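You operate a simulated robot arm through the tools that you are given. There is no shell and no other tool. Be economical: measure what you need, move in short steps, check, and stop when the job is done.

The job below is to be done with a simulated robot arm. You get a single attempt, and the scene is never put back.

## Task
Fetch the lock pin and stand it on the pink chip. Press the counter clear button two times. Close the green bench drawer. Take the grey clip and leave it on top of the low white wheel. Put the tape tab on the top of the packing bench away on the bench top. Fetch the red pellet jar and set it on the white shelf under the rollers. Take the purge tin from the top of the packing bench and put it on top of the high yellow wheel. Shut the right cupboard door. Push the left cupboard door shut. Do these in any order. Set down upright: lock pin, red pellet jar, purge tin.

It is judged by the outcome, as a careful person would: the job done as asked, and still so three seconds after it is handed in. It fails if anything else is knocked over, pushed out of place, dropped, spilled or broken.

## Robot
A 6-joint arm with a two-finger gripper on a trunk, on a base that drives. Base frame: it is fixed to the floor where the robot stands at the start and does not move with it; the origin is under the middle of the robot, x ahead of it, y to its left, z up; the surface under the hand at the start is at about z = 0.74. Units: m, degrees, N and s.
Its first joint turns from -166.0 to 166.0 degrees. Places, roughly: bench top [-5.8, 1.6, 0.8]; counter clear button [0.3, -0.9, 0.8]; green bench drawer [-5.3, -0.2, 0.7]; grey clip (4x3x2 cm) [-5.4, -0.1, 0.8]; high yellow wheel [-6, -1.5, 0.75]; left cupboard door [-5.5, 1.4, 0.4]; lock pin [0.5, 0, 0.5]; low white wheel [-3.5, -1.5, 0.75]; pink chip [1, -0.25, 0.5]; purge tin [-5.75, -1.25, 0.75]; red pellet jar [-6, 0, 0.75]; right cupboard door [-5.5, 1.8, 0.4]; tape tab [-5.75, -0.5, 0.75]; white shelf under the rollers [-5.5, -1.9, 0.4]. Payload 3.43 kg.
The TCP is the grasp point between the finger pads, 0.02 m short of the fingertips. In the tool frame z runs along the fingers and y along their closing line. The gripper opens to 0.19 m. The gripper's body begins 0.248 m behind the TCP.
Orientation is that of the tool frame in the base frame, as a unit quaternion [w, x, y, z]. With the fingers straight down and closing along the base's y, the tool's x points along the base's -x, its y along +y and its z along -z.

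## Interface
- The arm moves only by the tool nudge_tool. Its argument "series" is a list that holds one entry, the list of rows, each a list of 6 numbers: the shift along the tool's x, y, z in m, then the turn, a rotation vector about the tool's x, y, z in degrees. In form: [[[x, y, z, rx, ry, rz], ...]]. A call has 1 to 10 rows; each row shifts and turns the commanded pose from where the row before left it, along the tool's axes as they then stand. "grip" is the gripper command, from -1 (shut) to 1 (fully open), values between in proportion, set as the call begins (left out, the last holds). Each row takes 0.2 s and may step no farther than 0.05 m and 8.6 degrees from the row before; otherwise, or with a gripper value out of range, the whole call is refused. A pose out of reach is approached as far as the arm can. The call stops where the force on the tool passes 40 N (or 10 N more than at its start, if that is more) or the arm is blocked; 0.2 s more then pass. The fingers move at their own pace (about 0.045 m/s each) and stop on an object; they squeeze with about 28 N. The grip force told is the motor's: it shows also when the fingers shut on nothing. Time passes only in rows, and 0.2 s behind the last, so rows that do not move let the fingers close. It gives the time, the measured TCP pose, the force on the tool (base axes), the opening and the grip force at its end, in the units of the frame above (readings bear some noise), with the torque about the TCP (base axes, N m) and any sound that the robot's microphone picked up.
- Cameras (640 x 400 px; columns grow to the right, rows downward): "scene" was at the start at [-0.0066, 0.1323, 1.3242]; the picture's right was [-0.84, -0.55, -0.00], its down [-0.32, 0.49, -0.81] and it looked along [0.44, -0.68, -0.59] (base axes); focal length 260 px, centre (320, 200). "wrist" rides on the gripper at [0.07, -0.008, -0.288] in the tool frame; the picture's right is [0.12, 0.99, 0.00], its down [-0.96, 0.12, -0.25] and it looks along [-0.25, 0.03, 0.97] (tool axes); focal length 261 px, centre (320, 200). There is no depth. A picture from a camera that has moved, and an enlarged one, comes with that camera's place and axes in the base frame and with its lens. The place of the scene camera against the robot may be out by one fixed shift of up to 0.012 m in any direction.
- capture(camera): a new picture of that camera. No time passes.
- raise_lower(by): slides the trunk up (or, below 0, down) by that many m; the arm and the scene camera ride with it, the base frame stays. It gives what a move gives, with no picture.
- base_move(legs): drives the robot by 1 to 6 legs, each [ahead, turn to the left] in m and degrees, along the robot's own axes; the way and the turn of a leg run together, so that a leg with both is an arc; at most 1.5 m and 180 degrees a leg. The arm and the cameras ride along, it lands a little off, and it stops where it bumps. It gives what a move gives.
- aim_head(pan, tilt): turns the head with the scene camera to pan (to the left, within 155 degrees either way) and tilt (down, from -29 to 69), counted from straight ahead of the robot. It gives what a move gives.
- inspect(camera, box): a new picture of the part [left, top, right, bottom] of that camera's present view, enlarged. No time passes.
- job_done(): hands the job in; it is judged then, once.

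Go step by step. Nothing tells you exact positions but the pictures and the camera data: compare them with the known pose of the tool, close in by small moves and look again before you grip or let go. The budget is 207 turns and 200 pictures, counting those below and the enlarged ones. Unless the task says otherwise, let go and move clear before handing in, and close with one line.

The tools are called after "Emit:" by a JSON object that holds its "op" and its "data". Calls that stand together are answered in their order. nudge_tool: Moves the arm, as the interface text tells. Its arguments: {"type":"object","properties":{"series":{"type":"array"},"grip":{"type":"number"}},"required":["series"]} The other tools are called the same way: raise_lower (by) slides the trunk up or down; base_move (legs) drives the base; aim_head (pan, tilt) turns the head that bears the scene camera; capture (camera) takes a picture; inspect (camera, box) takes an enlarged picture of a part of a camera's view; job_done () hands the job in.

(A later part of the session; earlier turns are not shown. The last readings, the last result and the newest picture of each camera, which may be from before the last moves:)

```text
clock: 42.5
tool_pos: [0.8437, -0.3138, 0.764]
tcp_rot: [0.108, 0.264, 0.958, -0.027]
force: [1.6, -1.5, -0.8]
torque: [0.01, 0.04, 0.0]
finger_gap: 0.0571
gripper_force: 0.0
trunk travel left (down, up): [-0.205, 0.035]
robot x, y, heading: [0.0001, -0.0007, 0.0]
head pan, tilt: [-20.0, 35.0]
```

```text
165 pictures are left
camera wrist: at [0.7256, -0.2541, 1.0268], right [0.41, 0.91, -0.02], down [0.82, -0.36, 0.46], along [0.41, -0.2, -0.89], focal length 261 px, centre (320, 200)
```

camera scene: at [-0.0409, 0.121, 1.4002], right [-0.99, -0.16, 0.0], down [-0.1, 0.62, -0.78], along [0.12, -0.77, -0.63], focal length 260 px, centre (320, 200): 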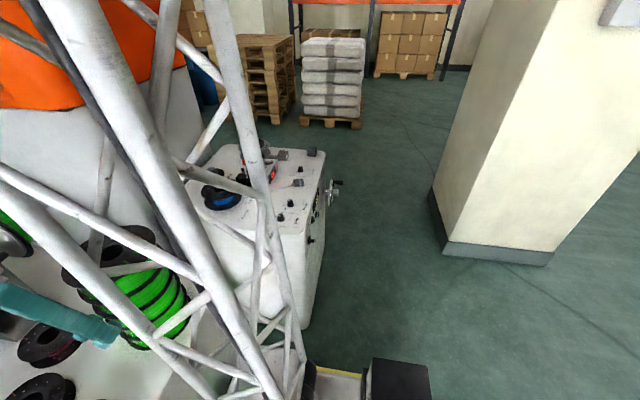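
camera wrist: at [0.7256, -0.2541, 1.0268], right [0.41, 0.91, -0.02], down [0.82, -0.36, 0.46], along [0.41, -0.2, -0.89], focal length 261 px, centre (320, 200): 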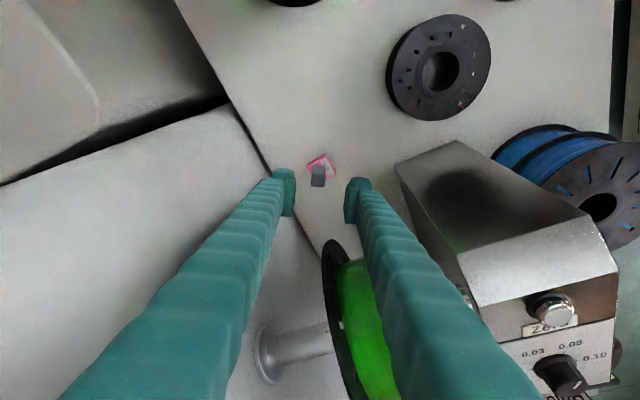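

The lock pin stands on the chip. I'll rise clear, straighten the tool and fold the arm in for driving.

Emit:
{"op": "nudge_tool", "data": {"series": [[[-0.0094, 0, -0.0406, 0, 0, 0], [-0.0094, 0, -0.0406, 0, 0, 0], [-0.0094, 0, -0.0406, 0, 0, 0], [-0.0094, 0, -0.0406, 0, 0, 0], [-0.0094, 0, -0.0406, 0, 0, 0], [-0.0094, 0, -0.0406, 0, 0, 0], [0, 0, 0, -0.78, 3.15, -7.67], [0, 0, 0, -0.78, 3.15, -7.67], [0, 0, 0, -0.78, 3.15, -7.67], [0, 0, 0, -0.78, 3.15, -7.67]]], "grip": -1}}

Emit:
{"op": "nudge_tool", "data": {"series": [[[0.02, 0.045, -0.01, 0, 0, 0], [0.02, 0.045, -0.01, 0, 0, 0], [0.02, 0.045, -0.01, 0, 0, 0], [0.02, 0.045, -0.01, 0, 0, 0], [0.02, 0.045, -0.01, 0, 0, 0], [0.03, 0.03, -0.01, 0, 0, 0], [0.03, 0.03, 0, 0, 0, 0], [0.03, 0, 0, 0, 0, 0], [0.02, 0, 0, 0, 0, 0]]]}}

Emit:
{"op": "aim_head", "data": {"pan": 150, "tilt": 15}}

Emit:
{"op": "capture", "data": {"camera": "scene"}}

```text
clock: 44.7
tool_pos: [0.8429, -0.3171, 1.0145]
tcp_rot: [0.0, 0.0, 1.0, -0.001]
force: [-0.3, 0.7, 0.5]
torque: [-0.01, -0.11, 0.01]
finger_gap: 0.0
gripper_force: 28.1
trunk travel left (down, up): [-0.205, 0.035]
robot x, y, heading: [0.0015, 0.0035, 0.1]
head pan, tilt: [-20.0, 35.0]
```

```text
refused: row 1 steps farther than a row can; nothing moved
```

```text
clock: 47.3
tool_pos: [0.8422, -0.3169, 1.0141]
tcp_rot: [0.0, 0.002, 1.0, -0.001]
force: [-0.1, -0.1, -0.3]
torque: [-0.02, 0.02, -0.02]
finger_gap: 0.0
gripper_force: 28.4
trunk travel left (down, up): [-0.205, 0.035]
robot x, y, heading: [0.0014, -0.0032, -0.1]
head pan, tilt: [150.0, 15.0]
```

```text
164 pictures are left
camera scene: at [-0.1352, 0.2523, 1.4379], right [0.5, 0.87, 0.0], down [0.22, -0.13, -0.97], along [-0.84, 0.48, -0.26], focal length 260 px, centre (320, 200)
```

scene: 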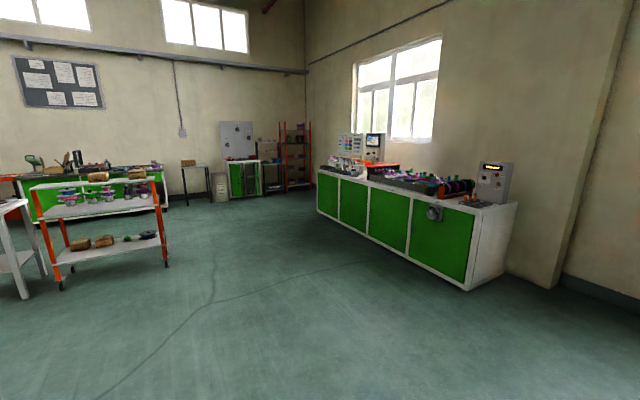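

Emit:
{"op": "nudge_tool", "data": {"series": [[[0.02, 0.045, 0, 0, 0, 0], [0.02, 0.045, 0, 0, 0, 0], [0.02, 0.045, 0, 0, 0, 0], [0.02, 0.045, 0, 0, 0, 0], [0.02, 0.045, 0, 0, 0, 0], [0.03, 0.035, 0, 0, 0, 0], [0.03, 0.035, 0, 0, 0, 0], [0.03, 0.02, 0, 0, 0, 0], [0.03, 0, 0, 0, 0, 0]]]}}

Emit:
{"op": "aim_head", "data": {"pan": -155, "tilt": 15}}

Emit:
{"op": "capture", "data": {"camera": "scene"}}

```text
clock: 49.3
tool_pos: [0.6241, -0.0004, 1.0138]
tcp_rot: [0.0, 0.001, 1.0, -0.001]
force: [0.2, -0.5, -0.5]
torque: [0.02, 0.13, 0.02]
finger_gap: 0.0001
gripper_force: 28.0
trunk travel left (down, up): [-0.205, 0.035]
robot x, y, heading: [-0.0013, 0.0028, 0.2]
head pan, tilt: [150.0, 15.0]
```

```text
clock: 53.5
tool_pos: [0.6233, -0.0015, 1.0135]
tcp_rot: [0.0, 0.001, 1.0, -0.001]
force: [0.5, 0.1, 0.8]
torque: [-0.01, -0.03, 0.0]
finger_gap: 0.0
gripper_force: 28.4
trunk travel left (down, up): [-0.205, 0.035]
robot x, y, heading: [0.002, 0.0004, 0.0]
head pan, tilt: [-154.7, 15.0]
```

```text
163 pictures are left
camera scene: at [-0.1388, 0.1658, 1.4379], right [-0.43, 0.9, 0.0], down [0.23, 0.11, -0.97], along [-0.87, -0.41, -0.26], focal length 260 px, centre (320, 200)
```

scene: 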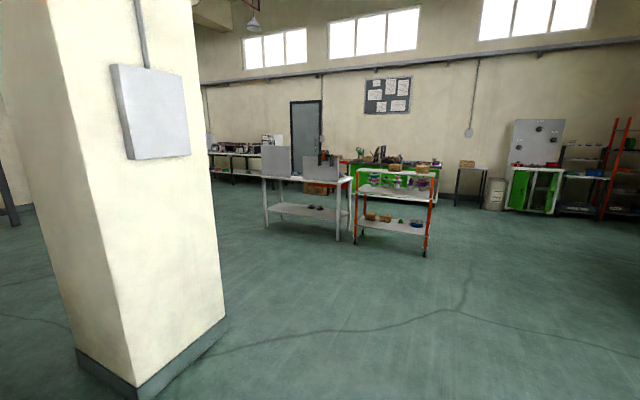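

The packing bench is the green one behind a trolley and a white table, and the open cupboard stands further right. I'll back off, turn around and drive around the trolley's right side.

Emit:
{"op": "base_move", "data": {"legs": [[-0.8, 0], [0, 161], [1.3, 0], [1.3, 0]]}}

Emit:
{"op": "aim_head", "data": {"pan": 0, "tilt": 15}}

Emit:
{"op": "capture", "data": {"camera": "scene"}}

```text
clock: 76.8
tool_pos: [-3.7866, 1.1469, 1.0144]
tcp_rot: [-0.001, 0.983, -0.183, 0.001]
force: [-0.7, 0.2, 0.7]
torque: [0.0, -0.02, 0.01]
finger_gap: 0.0003
gripper_force: 27.7
trunk travel left (down, up): [-0.205, 0.035]
robot x, y, heading: [-3.2038, 0.9283, 158.8]
head pan, tilt: [-154.7, 15.0]
```

```text
clock: 79.2
tool_pos: [-3.7866, 1.1474, 1.0144]
tcp_rot: [-0.001, 0.983, -0.184, 0.001]
force: [0.2, -0.2, 0.9]
torque: [0.02, -0.02, -0.01]
finger_gap: 0.0003
gripper_force: 27.7
trunk travel left (down, up): [-0.205, 0.035]
robot x, y, heading: [-3.2063, 0.9211, 158.9]
head pan, tilt: [0.0, 15.0]
```

```text
162 pictures are left
camera scene: at [-3.3024, 0.7563, 1.4379], right [0.36, 0.93, 0.0], down [0.24, -0.09, -0.97], along [-0.9, 0.35, -0.26], focal length 260 px, centre (320, 200)
```

scene: 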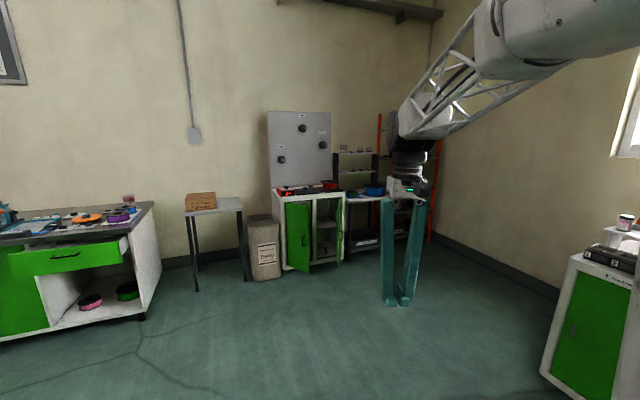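

Emit:
{"op": "inspect", "data": {"camera": "scene", "box": [240, 170, 400, 290]}}

Emit:
{"op": "inspect", "data": {"camera": "scene", "box": [0, 170, 160, 290]}}

```text
3.33 times, centred on (320, 230) of scene
camera zoom: at [-3.3024, 0.7563, 1.4379], right [0.36, 0.93, 0.0], down [0.24, -0.09, -0.97], along [-0.9, 0.35, -0.26], focal length 867 px, centre (320, 100)
```

zoom: 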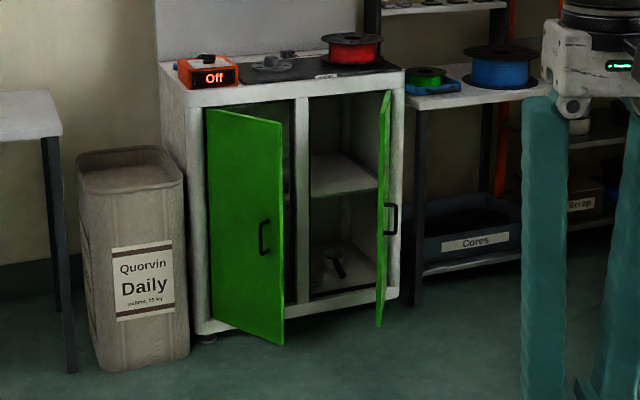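

```text
3.33 times, centred on (80, 230) of scene
camera zoom: at [-3.3024, 0.7563, 1.4379], right [0.36, 0.93, 0.0], down [0.24, -0.09, -0.97], along [-0.9, 0.35, -0.26], focal length 867 px, centre (1120, 100)
```

zoom: 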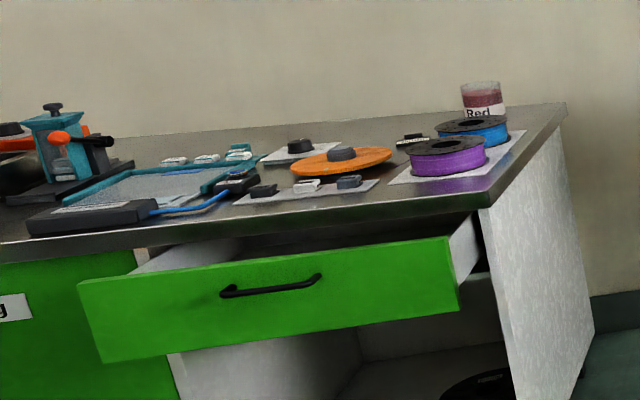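

Both cupboard doors stand open about 50°, with hinges at the outer sides and the front near x = -5.7, y 1.3 to 2.0. I'll drive to a spot facing the cupboard.

Emit:
{"op": "base_move", "data": {"legs": [[0, -5.6], [1.5, 0], [0, 26.7]]}}

Emit:
{"op": "aim_head", "data": {"pan": 0, "tilt": 40}}

Emit:
{"op": "capture", "data": {"camera": "scene"}}

```text
clock: 88.5
tool_pos: [-5.1508, 1.5794, 1.0142]
tcp_rot: [-0.001, 1.0, 0.005, 0.0]
force: [0.0, 0.1, 0.4]
torque: [0.02, -0.02, 0.0]
finger_gap: 0.0001
gripper_force: 29.1
trunk travel left (down, up): [-0.205, 0.035]
robot x, y, heading: [-4.5274, 1.5857, -179.2]
head pan, tilt: [0.0, 15.0]
```

```text
clock: 89.4
tool_pos: [-5.1513, 1.5793, 1.0133]
tcp_rot: [-0.001, 1.0, 0.006, 0.0]
force: [-0.3, 0.3, 0.6]
torque: [0.02, -0.01, -0.01]
finger_gap: 0.0
gripper_force: 28.1
trunk travel left (down, up): [-0.205, 0.035]
robot x, y, heading: [-4.5261, 1.5874, -179.4]
head pan, tilt: [0.0, 40.0]
```

```text
159 pictures are left
camera scene: at [-4.5448, 1.3953, 1.3984], right [-0.01, 1.0, 0.0], down [0.64, 0.01, -0.77], along [-0.77, -0.01, -0.64], focal length 260 px, centre (320, 200)
```

scene: 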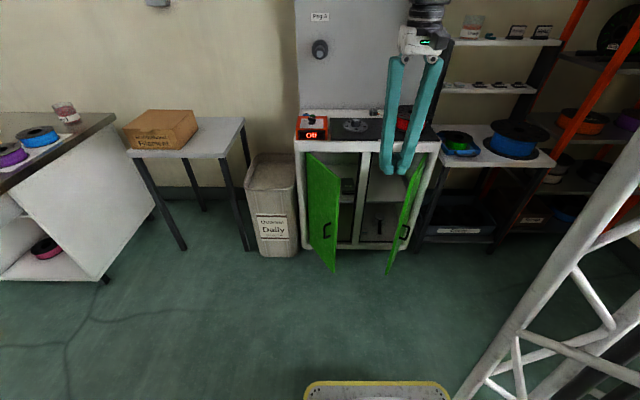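

Emit:
{"op": "nudge_tool", "data": {"series": [[[-0.05, 0, 0, 0, 0, 0], [-0.05, 0, 0, 0, 0, 0], [-0.05, 0, 0, 0, 0, 0], [0, 0, 0, 0, -8.5, 0], [0, 0, 0, 0, -8.5, 0], [0, 0, 0, 0, -8.5, 0], [0, 0, 0, 0, -8.5, 0], [0, 0, 0, 0, -8.5, 0], [0, 0, 0, 0, -8.5, 0]]]}}

Emit:
{"op": "inspect", "data": {"camera": "scene", "box": [280, 100, 460, 290]}}

```text
clock: 91.4
tool_pos: [-5.2999, 1.5777, 1.013]
tcp_rot: [0.001, 0.902, 0.006, -0.431]
force: [0.1, 0.2, -1.1]
torque: [0.01, -0.03, -0.01]
finger_gap: 0.0
gripper_force: 27.7
trunk travel left (down, up): [-0.205, 0.035]
robot x, y, heading: [-4.5276, 1.5893, -179.1]
head pan, tilt: [0.0, 40.0]
```

```text
2.11 times, centred on (370, 195) of scene
camera zoom: at [-4.5451, 1.3953, 1.3984], right [-0.01, 1.0, 0.0], down [0.64, 0.01, -0.77], along [-0.77, -0.01, -0.64], focal length 547 px, centre (215, 210)
```

zoom: 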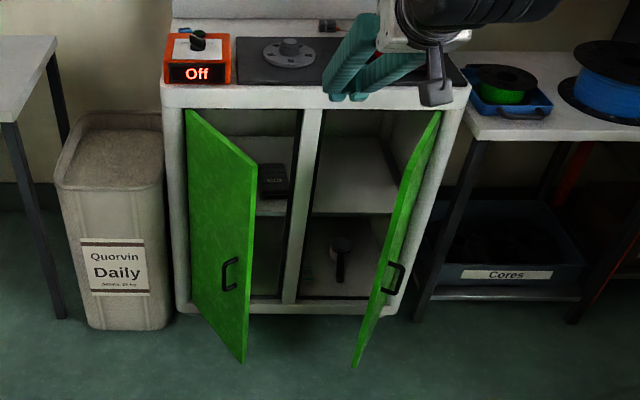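

Emit:
{"op": "nudge_tool", "data": {"series": [[[0, 0.044, 0, 0, 0, 0], [0, 0.044, 0, 0, 0, 0], [0, 0.044, 0, 0, 0, 0], [0, 0.044, 0, 0, 0, 0], [0, 0, 0, 0, -8.5, 0], [0, 0, 0, 0, -8.5, 0], [0, 0, 0, 0, -8.5, 0]]]}}

Emit:
{"op": "raise_lower", "data": {"by": -0.2}}

Emit:
{"op": "nudge_tool", "data": {"series": [[[0.039, 0, 0.0093, 0, 0, 0], [0.039, 0, 0.0093, 0, 0, 0], [0.039, 0, 0.0093, 0, 0, 0], [0.039, 0, 0.0093, 0, 0, 0], [-0.0117, 0, 0.0485, 0, 0, 0], [-0.0117, 0, 0.0485, 0, 0, 0]]]}}

Emit:
{"op": "capture", "data": {"camera": "scene"}}

```text
clock: 93.0
tool_pos: [-5.3135, 1.3921, 1.0297]
tcp_rot: [0.003, 0.786, 0.005, -0.619]
force: [1.0, 1.0, 1.0]
torque: [-0.05, -0.17, 0.01]
finger_gap: 0.0001
gripper_force: 27.8
out of reach, approached as far as the arm can: row 7
trunk travel left (down, up): [-0.205, 0.035]
robot x, y, heading: [-4.529, 1.5833, -179.4]
head pan, tilt: [0.0, 40.0]
```

```text
clock: 95.2
tool_pos: [-5.3144, 1.3927, 0.8284]
tcp_rot: [0.001, 0.786, 0.004, -0.618]
force: [0.0, 0.0, 0.0]
torque: [-0.04, 0.0, -0.01]
finger_gap: 0.0
gripper_force: 28.1
trunk travel left (down, up): [-0.005, 0.235]
robot x, y, heading: [-4.5283, 1.588, -179.4]
head pan, tilt: [0.0, 40.0]
```

```text
clock: 96.6
tool_pos: [-5.4777, 1.3592, 0.7028]
tcp_rot: [0.002, 0.786, 0.005, -0.618]
force: [0.4, -0.4, -0.6]
torque: [0.0, -0.03, -0.01]
finger_gap: 0.0
gripper_force: 27.9
out of reach, approached as far as the arm can: row 1, 2, 3, 4
trunk travel left (down, up): [-0.005, 0.235]
robot x, y, heading: [-4.5288, 1.5875, -178.9]
head pan, tilt: [0.0, 40.0]
```

```text
157 pictures are left
camera scene: at [-4.5444, 1.3952, 1.1984], right [-0.01, 1.0, 0.0], down [0.64, 0.01, -0.77], along [-0.77, -0.01, -0.64], focal length 260 px, centre (320, 200)
```

scene: 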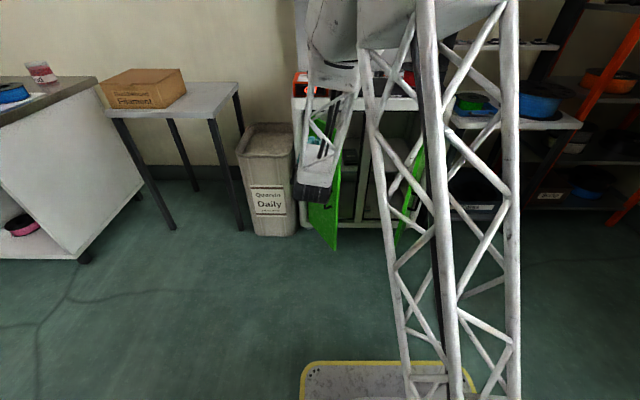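

Emit:
{"op": "nudge_tool", "data": {"series": [[[0.0475, 0, 0.0115, 0, 0, 0], [0, -0.034, 0, 0, 0, 0], [0, -0.034, 0, 0, 0, 0], [-0.0054, -0.03, 0.0223, 0, 0, 0], [-0.0061, -0.023, 0.0253, 0, 0, 0]]]}}

Emit:
{"op": "capture", "data": {"camera": "scene"}}

Emit:
{"op": "capture", "data": {"camera": "wrist"}}

```text
clock: 97.8
tool_pos: [-5.5372, 1.4546, 0.6872]
tcp_rot: [-0.01, 0.789, 0.013, -0.614]
force: [-0.1, 0.0, 0.6]
torque: [0.02, -0.07, -0.02]
finger_gap: 0.0
gripper_force: 27.8
out of reach, approached as far as the arm can: row 1, 2, 3, 4, 5
trunk travel left (down, up): [-0.005, 0.235]
robot x, y, heading: [-4.5282, 1.5893, -179.3]
head pan, tilt: [0.0, 40.0]
```

```text
156 pictures are left
camera scene: at [-4.5446, 1.3952, 1.1983], right [-0.01, 1.0, 0.0], down [0.64, 0.01, -0.77], along [-0.77, -0.01, -0.64], focal length 260 px, centre (320, 200)
```

scene: 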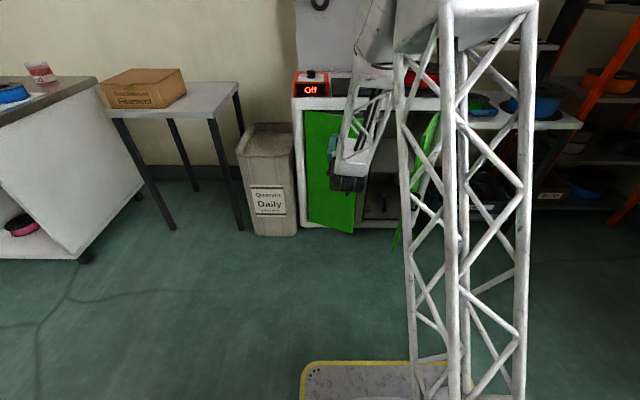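

```text
155 pictures are left
camera wrist: at [-5.24, 1.4645, 0.6886], right [0.04, -0.99, -0.15], down [0.0, -0.15, 0.99], along [-1.0, -0.04, 0.0], focal length 261 px, centre (320, 200)
```

wrist: 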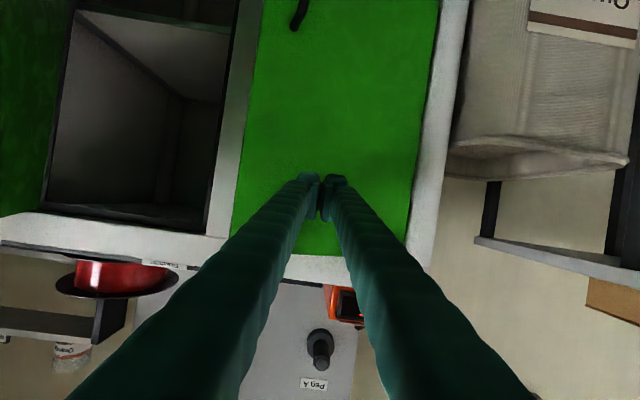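

Emit:
{"op": "nudge_tool", "data": {"series": [[[0, 0, 0, 0, 8, 0], [-0.012, -0.02, 0.028, 0, 0, 0], [-0.012, -0.012, 0.028, 0, 0, 0], [-0.008, -0.005, 0.018, 0, 0, 0]]]}}

Emit:
{"op": "capture", "data": {"camera": "wrist"}}

```text
clock: 98.8
tool_pos: [-5.6156, 1.4749, 0.6928]
tcp_rot: [-0.005, 0.828, 0.0, -0.56]
force: [0.0, -0.7, 0.7]
torque: [0.02, -0.05, 0.01]
finger_gap: 0.0001
gripper_force: 28.6
out of reach, approached as far as the arm can: row 3, 4
trunk travel left (down, up): [-0.005, 0.235]
robot x, y, heading: [-4.5284, 1.5884, -179.0]
head pan, tilt: [0.0, 40.0]
```

```text
154 pictures are left
camera wrist: at [-5.3222, 1.4835, 0.7332], right [0.04, -0.99, -0.12], down [-0.13, -0.12, 0.98], along [-0.99, -0.03, -0.13], focal length 261 px, centre (320, 200)
```

wrist: 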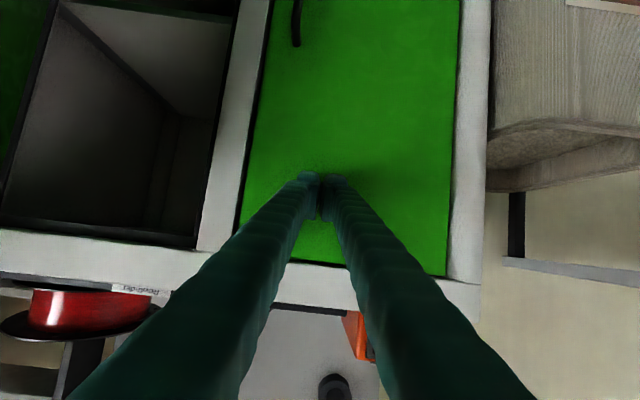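

Emit:
{"op": "nudge_tool", "data": {"series": [[[-0.006, 0, 0.014, 0, 0, 0], [-0.006, 0, 0.014, 0, 0, 0], [0, 0, 0, 0, 0, 0]]]}}

```text
clock: 99.2
tool_pos: [-5.6304, 1.4744, 0.6906]
tcp_rot: [-0.003, 0.83, 0.002, -0.558]
force: [22.8, 1.4, 8.7]
torque: [0.04, 0.39, -0.04]
finger_gap: 0.0058
gripper_force: 34.7
trunk travel left (down, up): [-0.005, 0.235]
robot x, y, heading: [-4.5252, 1.5899, -179.4]
head pan, tilt: [0.0, 40.0]
stopped in row 2: the force on the tool passed its limit at 73 N (the readings are from after the stop); the commanded pose is now the measured one
```

The left door is shut. I'll back off, rise over the doors and go across to the right door's outer face.

Emit:
{"op": "nudge_tool", "data": {"series": [[[0.016, 0, -0.0393, 0, 0, 0], [0.016, 0, -0.0393, 0, 0, 0], [0.016, 0, -0.0393, 0, 0, 0], [0.016, 0, -0.0393, 0, 0, 0], [-0.0417, 0, -0.017, 0, 0, 0], [-0.0417, 0, -0.017, 0, 0, 0], [-0.0417, 0, -0.017, 0, 0, 0], [-0.0417, 0, -0.017, 0, 0, 0]]]}}

Emit:
{"op": "capture", "data": {"camera": "scene"}}

Emit:
{"op": "nudge_tool", "data": {"series": [[[0, -0.0488, 0, 0, 0, 0], [0, -0.0488, 0, 0, 0, 0], [0, -0.0488, 0, 0, 0, 0], [0, -0.0488, 0, 0, 0, 0], [0, -0.0488, 0, 0, 0, 0], [0, -0.0488, 0, 0, 0, 0], [0, -0.0488, 0, 0, 0, 0], [0, -0.0488, 0, 0, 0, 0]]]}}

Emit:
{"op": "capture", "data": {"camera": "wrist"}}

Emit:
{"op": "capture", "data": {"camera": "scene"}}

```text
clock: 101.0
tool_pos: [-5.4594, 1.4723, 0.8707]
tcp_rot: [-0.003, 0.83, 0.002, -0.558]
force: [-0.4, 0.4, 0.3]
torque: [0.01, 0.05, -0.05]
finger_gap: 0.0002
gripper_force: 34.4
trunk travel left (down, up): [-0.005, 0.235]
robot x, y, heading: [-4.529, 1.5882, -179.2]
head pan, tilt: [0.0, 40.0]
```

```text
153 pictures are left
camera scene: at [-4.5449, 1.3952, 1.1982], right [-0.01, 1.0, 0.0], down [0.64, 0.01, -0.77], along [-0.77, -0.01, -0.64], focal length 260 px, centre (320, 200)
```

scene: 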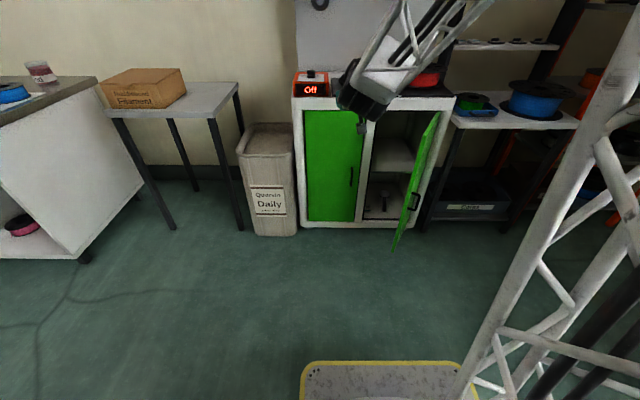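

```text
clock: 102.8
tool_pos: [-5.4577, 1.5576, 0.8725]
tcp_rot: [-0.011, 0.831, -0.004, -0.556]
force: [0.1, -0.4, -1.0]
torque: [0.01, 0.02, -0.03]
finger_gap: 0.0001
gripper_force: 34.2
out of reach, approached as far as the arm can: row 2, 3, 4, 5, 6, 7, 8
trunk travel left (down, up): [-0.005, 0.235]
robot x, y, heading: [-4.5245, 1.5828, -179.2]
head pan, tilt: [0.0, 40.0]
```

```text
152 pictures are left
camera wrist: at [-5.1647, 1.5607, 0.9176], right [0.03, -0.99, -0.12], down [-0.14, -0.13, 0.98], along [-0.99, -0.01, -0.14], focal length 261 px, centre (320, 200)
```

wrist: 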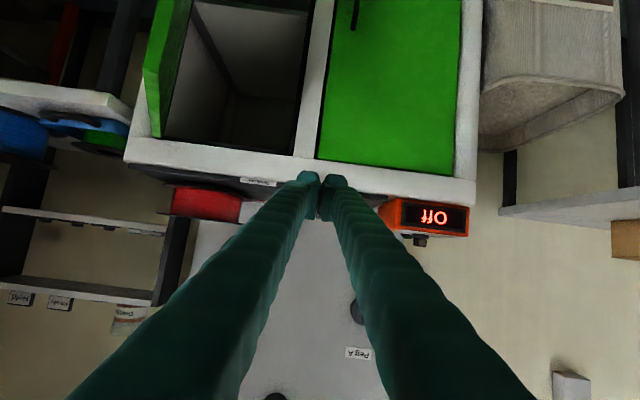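

```text
151 pictures are left
camera scene: at [-4.5445, 1.3953, 1.1983], right [-0.01, 1.0, 0.0], down [0.64, 0.01, -0.77], along [-0.77, -0.01, -0.64], focal length 260 px, centre (320, 200)
```

scene: 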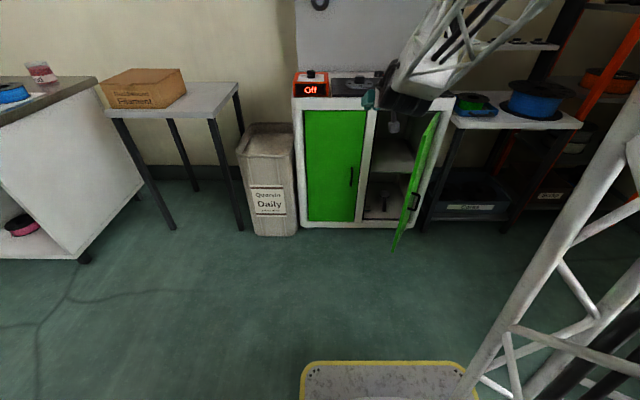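

The left door is shut. The arm will not go sideways here, so I'll turn the base right by 16° to swing the fist over the right door.

Emit:
{"op": "base_move", "data": {"legs": [[0, -17]]}}

Emit:
{"op": "capture", "data": {"camera": "scene"}}

Emit:
{"op": "capture", "data": {"camera": "wrist"}}

```text
clock: 104.3
tool_pos: [-5.4248, 1.8363, 0.874]
tcp_rot: [-0.093, 0.822, -0.127, -0.547]
force: [0.1, 0.0, 0.6]
torque: [0.01, -0.04, 0.01]
finger_gap: 0.0
gripper_force: 33.9
trunk travel left (down, up): [-0.005, 0.235]
robot x, y, heading: [-4.5268, 1.5894, 163.5]
head pan, tilt: [0.0, 40.0]
```

```text
150 pictures are left
camera scene: at [-4.6021, 1.4107, 1.1983], right [0.28, 0.96, 0.0], down [0.62, -0.18, -0.77], along [-0.74, 0.22, -0.64], focal length 260 px, centre (320, 200)
```

scene: 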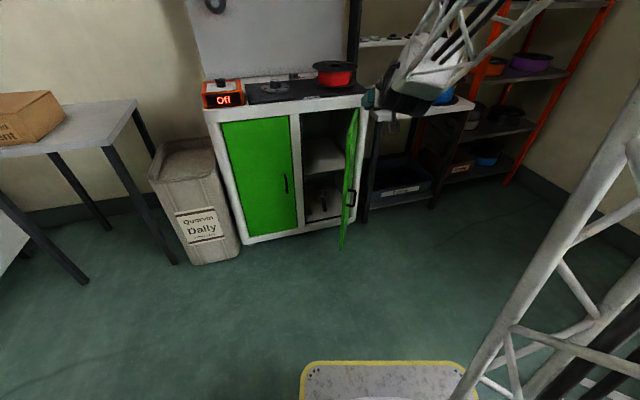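

```text
149 pictures are left
camera wrist: at [-5.1442, 1.7498, 0.9176], right [-0.27, -0.96, -0.12], down [-0.17, -0.08, 0.98], along [-0.95, 0.28, -0.14], focal length 261 px, centre (320, 200)
```

wrist: 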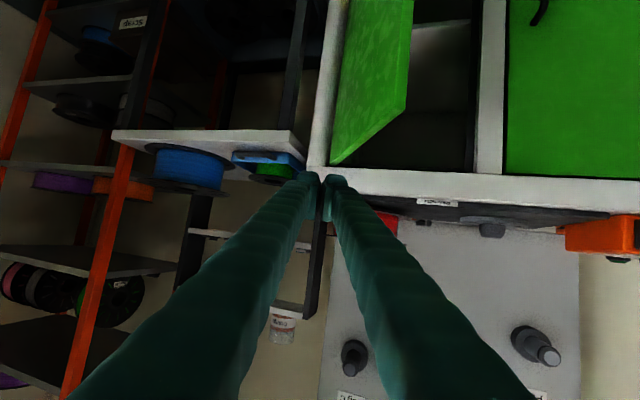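

Emit:
{"op": "nudge_tool", "data": {"series": [[[0.0415, 0.0006, 0.0173, 0, 0, 0], [0.0415, 0.0006, 0.0173, 0, 0, 0], [0.0415, 0.0006, 0.0173, 0, 0, 0], [0.0415, 0.0006, 0.0173, 0, 0, 0]]]}}

Emit:
{"op": "nudge_tool", "data": {"series": [[[-0.0044, 0.0473, 0.0088, 0, 0, 0], [-0.0052, 0.047, 0.0108, 0, 0, 0], [-0.0051, 0.023, 0.0114, 0, 0, 0], [-0.0051, 0.023, 0.0114, 0, 0, 0]]]}}

Emit:
{"op": "capture", "data": {"camera": "wrist"}}

Emit:
{"op": "capture", "data": {"camera": "scene"}}

```text
clock: 105.3
tool_pos: [-5.4314, 1.7968, 0.6993]
tcp_rot: [-0.095, 0.819, -0.138, -0.549]
force: [1.4, 0.2, 1.8]
torque: [-0.11, -0.23, 0.1]
finger_gap: 0.0
gripper_force: 34.6
out of reach, approached as far as the arm can: row 1, 2, 3, 4
trunk travel left (down, up): [-0.005, 0.235]
robot x, y, heading: [-4.5266, 1.5876, 163.6]
head pan, tilt: [0.0, 40.0]
```

```text
clock: 106.3
tool_pos: [-5.5207, 1.6763, 0.6967]
tcp_rot: [-0.094, 0.822, -0.128, -0.547]
force: [-0.6, -0.4, 0.2]
torque: [-0.02, -0.06, 0.0]
finger_gap: 0.0
gripper_force: 34.2
trunk travel left (down, up): [-0.005, 0.235]
robot x, y, heading: [-4.5298, 1.589, 163.7]
head pan, tilt: [0.0, 40.0]
```

```text
148 pictures are left
camera wrist: at [-5.2404, 1.5921, 0.7404], right [-0.27, -0.96, -0.12], down [-0.17, -0.08, 0.98], along [-0.95, 0.28, -0.14], focal length 261 px, centre (320, 200)
```

wrist: 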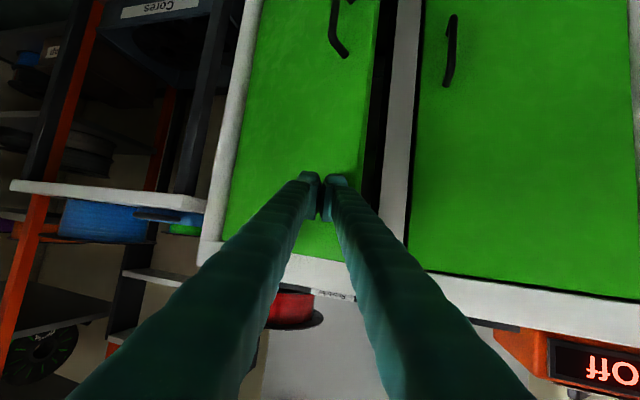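

```text
147 pictures are left
camera scene: at [-4.602, 1.4107, 1.1983], right [0.28, 0.96, 0.0], down [0.62, -0.18, -0.77], along [-0.74, 0.22, -0.64], focal length 260 px, centre (320, 200)
```

scene: 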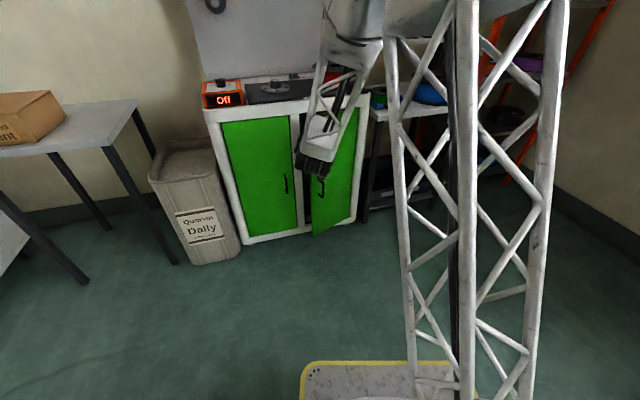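

Emit:
{"op": "nudge_tool", "data": {"series": [[[-0.0092, 0.005, 0.0219, 0, 0, 0], [-0.0092, 0.005, 0.0219, 0, 0, 0], [-0.0092, 0.005, 0.0219, 0, 0, 0], [-0.0055, 0.004, 0.013, 0, 0, 0], [-0.0055, 0.004, 0.013, 0, 0, 0]]]}}

Emit:
{"op": "capture", "data": {"camera": "wrist"}}

```text
clock: 107.5
tool_pos: [-5.6223, 1.6868, 0.6961]
tcp_rot: [-0.094, 0.822, -0.127, -0.548]
force: [1.4, -0.6, 0.7]
torque: [-0.01, -0.02, 0.01]
finger_gap: 0.0002
gripper_force: 34.6
trunk travel left (down, up): [-0.005, 0.235]
robot x, y, heading: [-4.5313, 1.5857, 163.7]
head pan, tilt: [0.0, 40.0]
```

```text
146 pictures are left
camera wrist: at [-5.3414, 1.6032, 0.7406], right [-0.27, -0.96, -0.12], down [-0.17, -0.08, 0.98], along [-0.95, 0.28, -0.14], focal length 261 px, centre (320, 200)
```

wrist: 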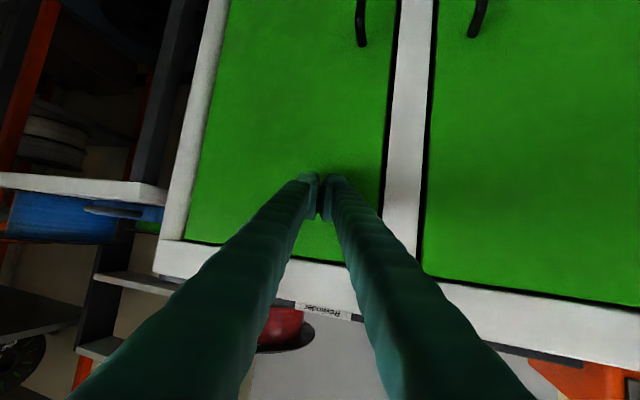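

Emit:
{"op": "nudge_tool", "data": {"series": [[[-0.0037, 0.003, 0.0088, 0, 0, 0], [-0.0037, 0.003, 0.0088, 0, 0, 0], [-0.0037, 0.003, 0.0088, 0, 0, 0]]]}}

```text
clock: 107.9
tool_pos: [-5.6265, 1.6871, 0.6961]
tcp_rot: [-0.094, 0.823, -0.127, -0.546]
force: [20.6, -2.2, 9.0]
torque: [-0.03, 0.4, 0.21]
finger_gap: 0.0
gripper_force: 34.4
trunk travel left (down, up): [-0.005, 0.235]
robot x, y, heading: [-4.5261, 1.5874, 163.8]
head pan, tilt: [0.0, 40.0]
stopped in row 1: the force on the tool passed its limit at 64 N (the readings are from after the stop); the commanded pose is now the measured one
```

Both doors feel shut. I'll back off along the tool axis and check.

Emit:
{"op": "nudge_tool", "data": {"series": [[[0, 0, -0.045, 0, 0, 0], [0, 0, -0.045, 0, 0, 0], [0, 0, -0.045, 0, 0, 0], [0, 0, -0.045, 0, 0, 0]]]}}

Emit:
{"op": "raise_lower", "data": {"by": 0.23}}

Emit:
{"op": "capture", "data": {"camera": "scene"}}

Emit:
{"op": "capture", "data": {"camera": "wrist"}}

```text
clock: 108.9
tool_pos: [-5.4706, 1.6337, 0.7645]
tcp_rot: [-0.094, 0.823, -0.128, -0.545]
force: [0.0, -1.3, 0.3]
torque: [0.0, 0.13, -0.02]
finger_gap: 0.0
gripper_force: 34.0
trunk travel left (down, up): [-0.005, 0.235]
robot x, y, heading: [-4.5269, 1.5901, 163.2]
head pan, tilt: [0.0, 40.0]
```

```text
clock: 111.3
tool_pos: [-5.4712, 1.632, 0.9952]
tcp_rot: [-0.093, 0.823, -0.127, -0.546]
force: [-0.7, -0.4, 0.3]
torque: [-0.04, 0.04, 0.0]
finger_gap: 0.0001
gripper_force: 33.9
trunk travel left (down, up): [-0.235, 0.005]
robot x, y, heading: [-4.5271, 1.5852, 163.9]
head pan, tilt: [0.0, 40.0]
```

```text
145 pictures are left
camera scene: at [-4.602, 1.4105, 1.4283], right [0.28, 0.96, 0.0], down [0.62, -0.18, -0.77], along [-0.73, 0.22, -0.64], focal length 260 px, centre (320, 200)
```

scene: 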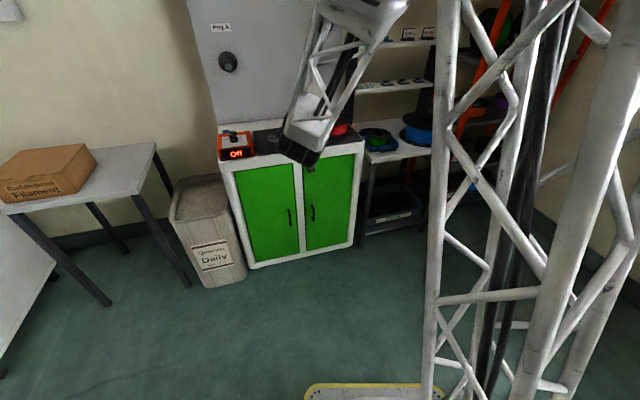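

```text
144 pictures are left
camera wrist: at [-5.1894, 1.5495, 1.0409], right [-0.27, -0.96, -0.12], down [-0.18, -0.08, 0.98], along [-0.95, 0.28, -0.15], focal length 261 px, centre (320, 200)
```

wrist: 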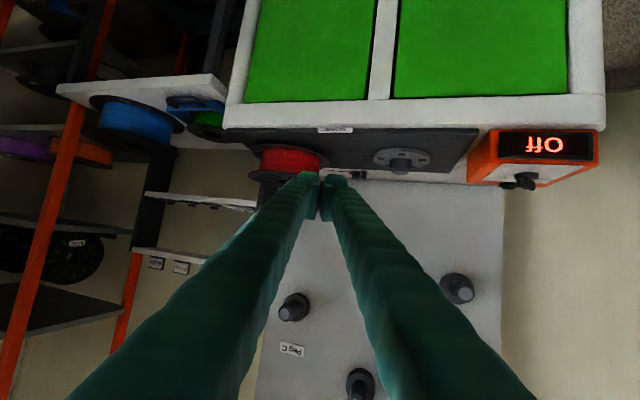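

Both doors are shut flush. I'll bring the tool back to straight down and look over the packing bench while folding in.

Emit:
{"op": "nudge_tool", "data": {"series": [[[0, 0, 0, 0, 8.42, 0], [0, 0, 0, 0, 8.42, 0], [0, 0, 0, 0, 8.42, 0], [0, 0, 0, 0, 8.42, 0], [0, 0, 0, 0, 8.42, 0], [0, 0, 0, 0, 8.42, 0], [0, 0, 0, 0, 8.42, 0], [0, 0, 0, 0, 8.42, 0]]]}}

Emit:
{"op": "nudge_tool", "data": {"series": [[[0.045, 0, -0.01, 0, 0, 0], [0.045, 0, -0.01, 0, 0, 0], [0.045, 0, 0, 0, 0, 0], [0.045, 0, 0, 0, 0, 0], [0.045, 0, 0, 0, 0, 0], [0.045, 0, 0, 0, 0, 0], [0.045, 0, 0, 0, 0, 0]]]}}

Emit:
{"op": "aim_head", "data": {"pan": 60, "tilt": 20}}

Emit:
{"op": "capture", "data": {"camera": "scene"}}

```text
clock: 113.1
tool_pos: [-5.4708, 1.6331, 0.9968]
tcp_rot: [-0.007, 0.987, -0.158, 0.002]
force: [1.3, -0.1, 1.8]
torque: [0.04, 0.22, -0.02]
finger_gap: 0.0001
gripper_force: 34.3
trunk travel left (down, up): [-0.235, 0.005]
robot x, y, heading: [-4.5283, 1.586, 163.8]
head pan, tilt: [0.0, 40.0]
```

```text
clock: 114.7
tool_pos: [-5.1723, 1.5331, 1.0174]
tcp_rot: [-0.007, 0.987, -0.158, 0.002]
force: [-0.7, 1.7, -2.0]
torque: [-0.01, -0.23, 0.03]
finger_gap: 0.0001
gripper_force: 34.0
trunk travel left (down, up): [-0.235, 0.005]
robot x, y, heading: [-4.5293, 1.5881, 163.4]
head pan, tilt: [0.0, 40.0]
```

```text
clock: 116.0
tool_pos: [-5.171, 1.5339, 1.0183]
tcp_rot: [-0.008, 0.987, -0.159, 0.002]
force: [0.1, 0.6, 0.2]
torque: [0.01, -0.01, 0.03]
finger_gap: 0.0
gripper_force: 34.6
trunk travel left (down, up): [-0.235, 0.005]
robot x, y, heading: [-4.5303, 1.5879, 163.8]
head pan, tilt: [60.0, 20.0]
```

```text
143 pictures are left
camera scene: at [-4.5878, 1.3224, 1.4597], right [-0.69, 0.72, 0.0], down [0.25, 0.24, -0.94], along [-0.68, -0.65, -0.34], focal length 260 px, centre (320, 200)
```

scene: 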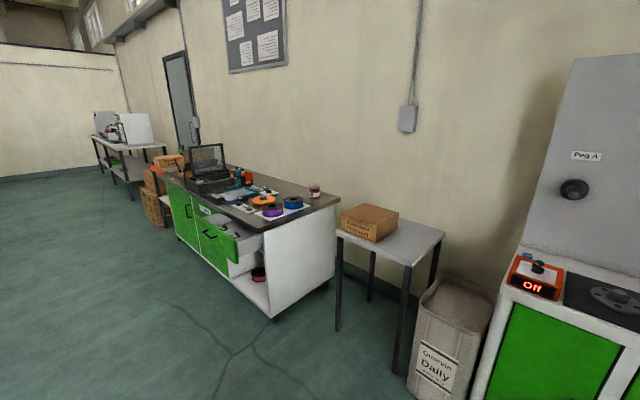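

The packing bench's front is at x ≈ -5.33, y from -1.5 to 0.17. I'll drive along to stand in front of its right part.

Emit:
{"op": "base_move", "data": {"legs": [[0, 106], [1.5, 0], [0.15, 0], [0, -90]]}}

Emit:
{"op": "aim_head", "data": {"pan": 0, "tilt": 35}}

Emit:
{"op": "capture", "data": {"camera": "scene"}}

Emit:
{"op": "capture", "data": {"camera": "wrist"}}

```text
clock: 132.7
tool_pos: [-5.1986, -0.22, 1.0174]
tcp_rot: [-0.007, 0.999, -0.032, 0.001]
force: [-0.1, 0.4, 0.7]
torque: [0.03, -0.04, 0.01]
finger_gap: 0.0
gripper_force: 34.2
trunk travel left (down, up): [-0.235, 0.005]
robot x, y, heading: [-4.5872, -0.0046, 178.6]
head pan, tilt: [60.0, 20.0]
```

```text
clock: 134.0
tool_pos: [-5.1988, -0.2211, 1.0185]
tcp_rot: [-0.007, 0.999, -0.031, 0.0]
force: [0.4, 0.0, 1.0]
torque: [-0.02, -0.01, 0.01]
finger_gap: 0.0001
gripper_force: 34.2
trunk travel left (down, up): [-0.235, 0.005]
robot x, y, heading: [-4.5901, -0.005, 178.1]
head pan, tilt: [0.0, 35.0]
```

```text
142 pictures are left
camera scene: at [-4.6178, -0.1956, 1.4359], right [0.03, 1.0, 0.0], down [0.57, -0.02, -0.82], along [-0.82, 0.02, -0.57], focal length 260 px, centre (320, 200)
```

scene: 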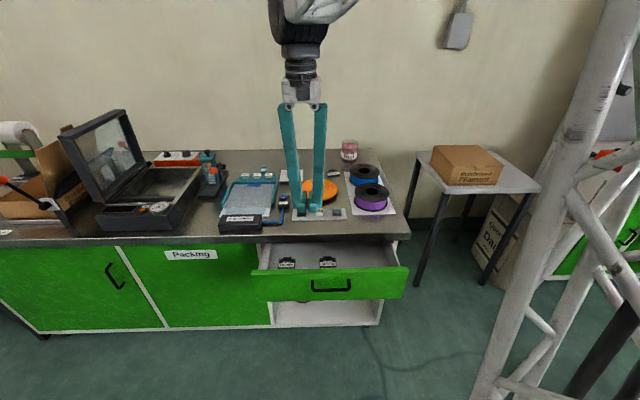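

```text
141 pictures are left
camera wrist: at [-5.1273, -0.2195, 1.3051], right [0.06, -1.0, -0.01], down [-0.97, -0.06, 0.24], along [-0.25, 0.0, -0.97], focal length 261 px, centre (320, 200)
```

wrist: 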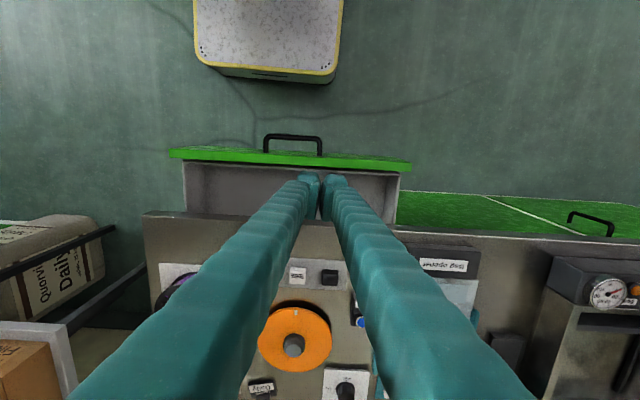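

Emit:
{"op": "inspect", "data": {"camera": "scene", "box": [210, 130, 420, 310]}}

Emit:
{"op": "inspect", "data": {"camera": "wrist", "box": [140, 130, 500, 400]}}

Emit:
{"op": "inspect", "data": {"camera": "scene", "box": [0, 90, 260, 260]}}

```text
2.22 times, centred on (315, 220) of scene
camera zoom: at [-4.6178, -0.1956, 1.4359], right [0.03, 1.0, 0.0], down [0.57, -0.02, -0.82], along [-0.82, 0.02, -0.57], focal length 578 px, centre (331, 156)
```

zoom: 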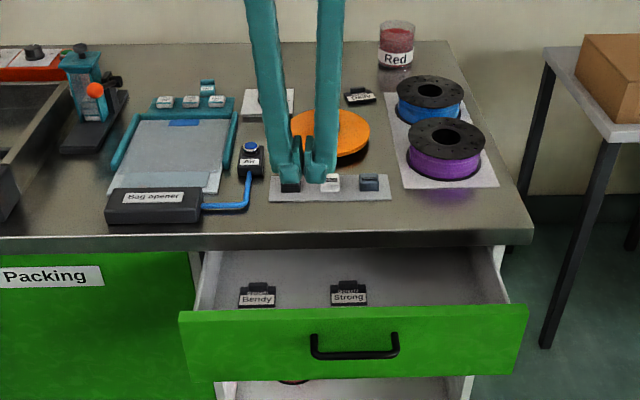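

```text
1.48 times, centred on (320, 265) of wrist
camera zoom: at [-5.1273, -0.2195, 1.3051], right [0.06, -1.0, -0.01], down [-0.97, -0.06, 0.24], along [-0.25, 0.0, -0.97], focal length 386 px, centre (320, 104)
```

zoom: 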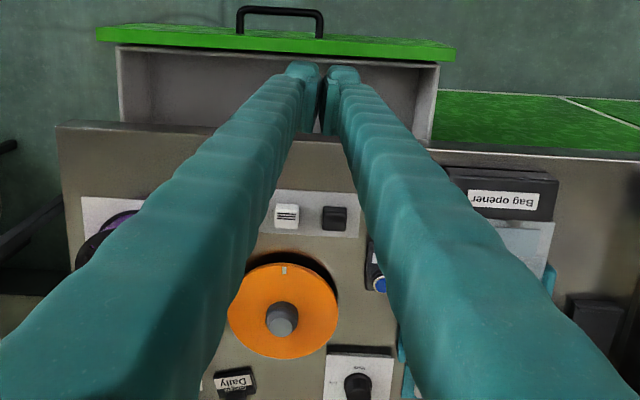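

```text
2.35 times, centred on (130, 175) of scene
camera zoom: at [-4.6178, -0.1956, 1.4359], right [0.03, 1.0, 0.0], down [0.57, -0.02, -0.82], along [-0.82, 0.02, -0.57], focal length 612 px, centre (767, 259)
```

zoom: 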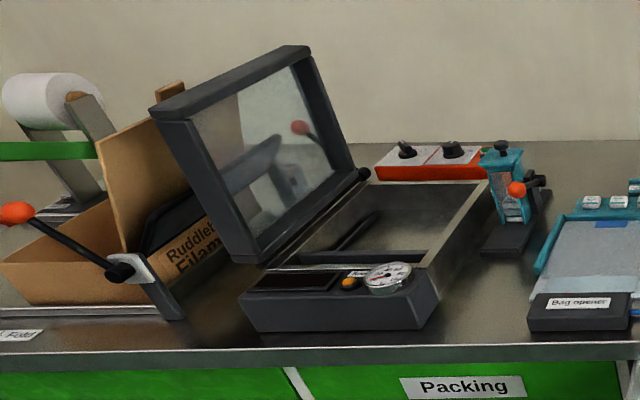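

The grey clip is the rightmost of three on the strip, and the jar "Red" is behind the spools near (-5.92, 0). I'll shut the drawer first: back up 0.2 m and come down in front of its handle with the shut fist.

Emit:
{"op": "base_move", "data": {"legs": [[-0.2, 0]]}}

Emit:
{"op": "nudge_tool", "data": {"series": [[[0, -0.045, 0.01, 0, 0, 0], [0, -0.01, 0.045, 0, 0, 0], [0, 0, 0.048, 0, 0, 0], [0, 0, 0.048, 0, 0, 0], [0, 0, 0.048, 0, 0, 0], [0, 0, 0.048, 0, 0, 0], [0, 0, 0.048, 0, 0, 0]]]}}

Emit:
{"op": "capture", "data": {"camera": "wrist"}}

Emit:
{"op": "capture", "data": {"camera": "scene"}}

```text
clock: 135.6
tool_pos: [-4.9965, -0.2242, 1.0171]
tcp_rot: [-0.008, 0.999, -0.031, 0.001]
force: [-0.1, 0.0, -0.6]
torque: [-0.01, 0.02, 0.0]
finger_gap: 0.0002
gripper_force: 34.5
trunk travel left (down, up): [-0.235, 0.005]
robot x, y, heading: [-4.3897, -0.0155, 177.8]
head pan, tilt: [0.0, 35.0]
```

```text
clock: 137.2
tool_pos: [-4.9915, -0.1659, 0.7251]
tcp_rot: [-0.007, 0.999, -0.032, -0.001]
force: [0.4, -0.2, 0.6]
torque: [-0.05, 0.17, -0.01]
finger_gap: 0.0
gripper_force: 34.1
trunk travel left (down, up): [-0.235, 0.005]
robot x, y, heading: [-4.3861, -0.0161, 178.4]
head pan, tilt: [0.0, 35.0]
```

```text
137 pictures are left
camera wrist: at [-4.9202, -0.1652, 1.0116], right [0.06, -1.0, -0.01], down [-0.97, -0.06, 0.25], along [-0.25, 0.0, -0.97], focal length 261 px, centre (320, 200)
```

wrist: 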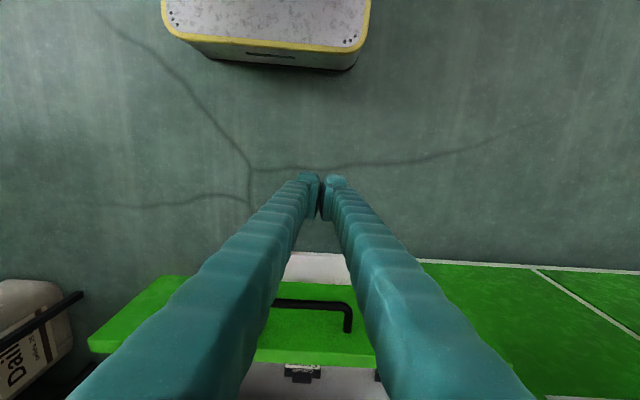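

```text
136 pictures are left
camera scene: at [-4.416, -0.2015, 1.436], right [0.03, 1.0, 0.0], down [0.57, -0.02, -0.82], along [-0.82, 0.03, -0.57], focal length 260 px, centre (320, 200)
```

scene: 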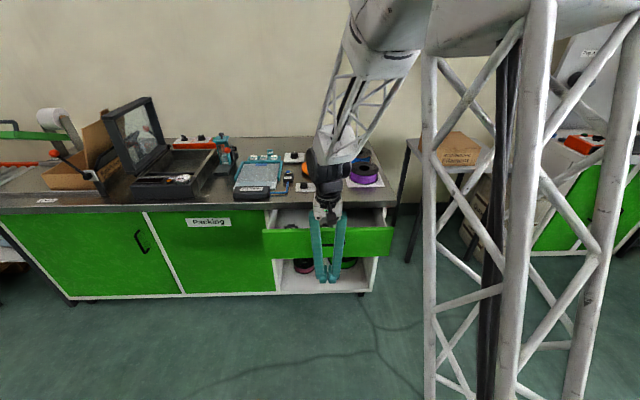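

Emit:
{"op": "nudge_tool", "data": {"series": [[[-0.03, 0, 0.025, 0, 0, 0], [-0.04, 0, 0, 0, 0, 0], [-0.03, 0, 0, 0, 0, 0], [-0.02, 0, 0, 0, 0, 0], [-0.02, 0, 0, 0, 0, 0], [-0.02, 0, 0, 0, 0, 0]]]}}

Emit:
{"op": "capture", "data": {"camera": "wrist"}}

```text
clock: 138.6
tool_pos: [-5.1522, -0.1541, 0.7]
tcp_rot: [-0.008, 0.999, -0.033, 0.0]
force: [-0.3, 0.1, 0.5]
torque: [-0.05, 0.05, -0.01]
finger_gap: 0.0
gripper_force: 34.5
trunk travel left (down, up): [-0.235, 0.005]
robot x, y, heading: [-4.3848, -0.0092, 178.4]
head pan, tilt: [0.0, 35.0]
```

```text
135 pictures are left
camera wrist: at [-5.0808, -0.1543, 0.9868], right [0.05, -1.0, -0.01], down [-0.97, -0.06, 0.25], along [-0.25, 0.0, -0.97], focal length 261 px, centre (320, 200)
```

wrist: 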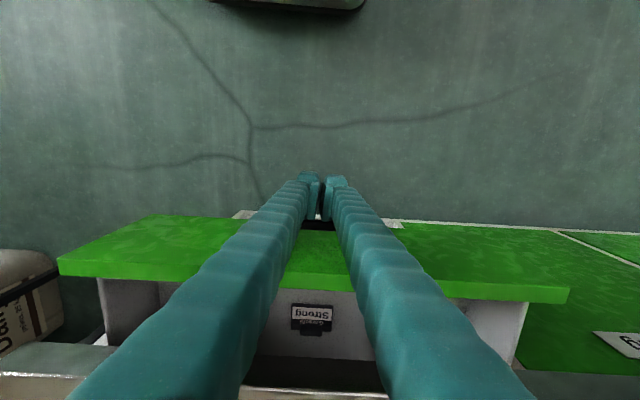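

Emit:
{"op": "nudge_tool", "data": {"series": [[[-0.025, 0, 0, 0, 0, 0], [-0.025, 0, 0, 0, 0, 0], [-0.025, 0, 0, 0, 0, 0], [-0.02, 0, 0, 0, 0, 0], [-0.015, 0, 0, 0, 0, 0], [-0.01, 0, 0, 0, 0, 0], [-0.01, 0, 0, 0, 0, 0]]]}}

Emit:
{"op": "capture", "data": {"camera": "wrist"}}

Emit:
{"op": "capture", "data": {"camera": "scene"}}

```text
clock: 140.2
tool_pos: [-5.2821, -0.1466, 0.699]
tcp_rot: [-0.008, 0.999, -0.033, 0.001]
force: [0.3, 0.0, 0.5]
torque: [-0.01, 0.01, -0.03]
finger_gap: 0.0
gripper_force: 34.4
trunk travel left (down, up): [-0.235, 0.005]
robot x, y, heading: [-4.3903, -0.0118, 178.2]
head pan, tilt: [0.0, 35.0]
```

```text
134 pictures are left
camera wrist: at [-5.2111, -0.1469, 0.986], right [0.06, -1.0, -0.01], down [-0.97, -0.06, 0.24], along [-0.25, 0.0, -0.97], focal length 261 px, centre (320, 200)
```

wrist: 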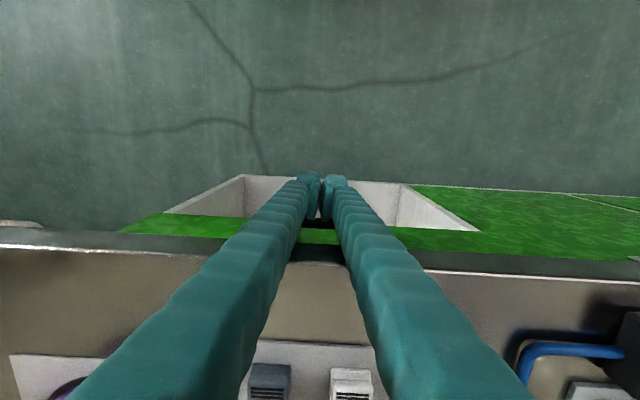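

```text
133 pictures are left
camera scene: at [-4.4168, -0.2017, 1.4359], right [0.03, 1.0, 0.0], down [0.57, -0.02, -0.82], along [-0.82, 0.03, -0.57], focal length 260 px, centre (320, 200)
```

scene: 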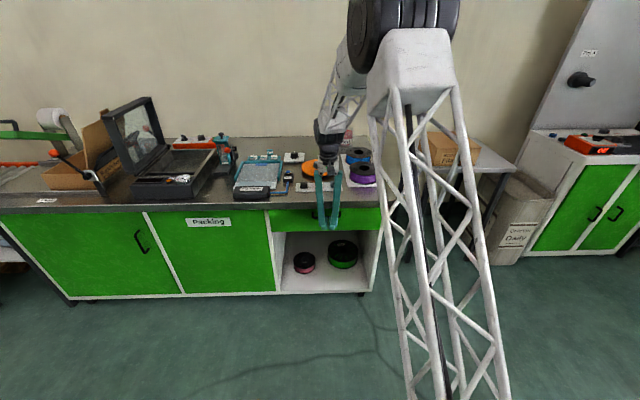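

Emit:
{"op": "nudge_tool", "data": {"series": [[[-0.01, 0, 0, 0, 0, 0], [-0.01, 0, 0, 0, 0, 0], [-0.01, 0, 0, 0, 0, 0], [-0.01, 0, 0, 0, 0, 0]]]}}

Emit:
{"op": "capture", "data": {"camera": "wrist"}}

```text
clock: 140.8
tool_pos: [-5.2897, -0.1467, 0.6982]
tcp_rot: [-0.009, 0.999, -0.03, 0.006]
force: [12.6, 0.8, 5.2]
torque: [-0.31, 1.41, 0.46]
finger_gap: 0.0003
gripper_force: 34.5
trunk travel left (down, up): [-0.235, 0.005]
robot x, y, heading: [-4.3868, -0.0125, 178.5]
head pan, tilt: [0.0, 35.0]
stopped in row 2: the force on the tool passed its limit at 59 N (the readings are from after the stop); the commanded pose is now the measured one
```

```text
132 pictures are left
camera wrist: at [-5.2221, -0.1466, 0.9859], right [0.06, -1.0, -0.02], down [-0.97, -0.06, 0.23], along [-0.23, 0.0, -0.97], focal length 261 px, centre (320, 200)
```

wrist: 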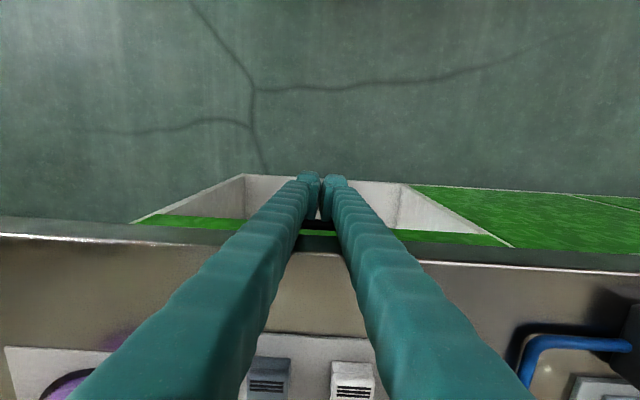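

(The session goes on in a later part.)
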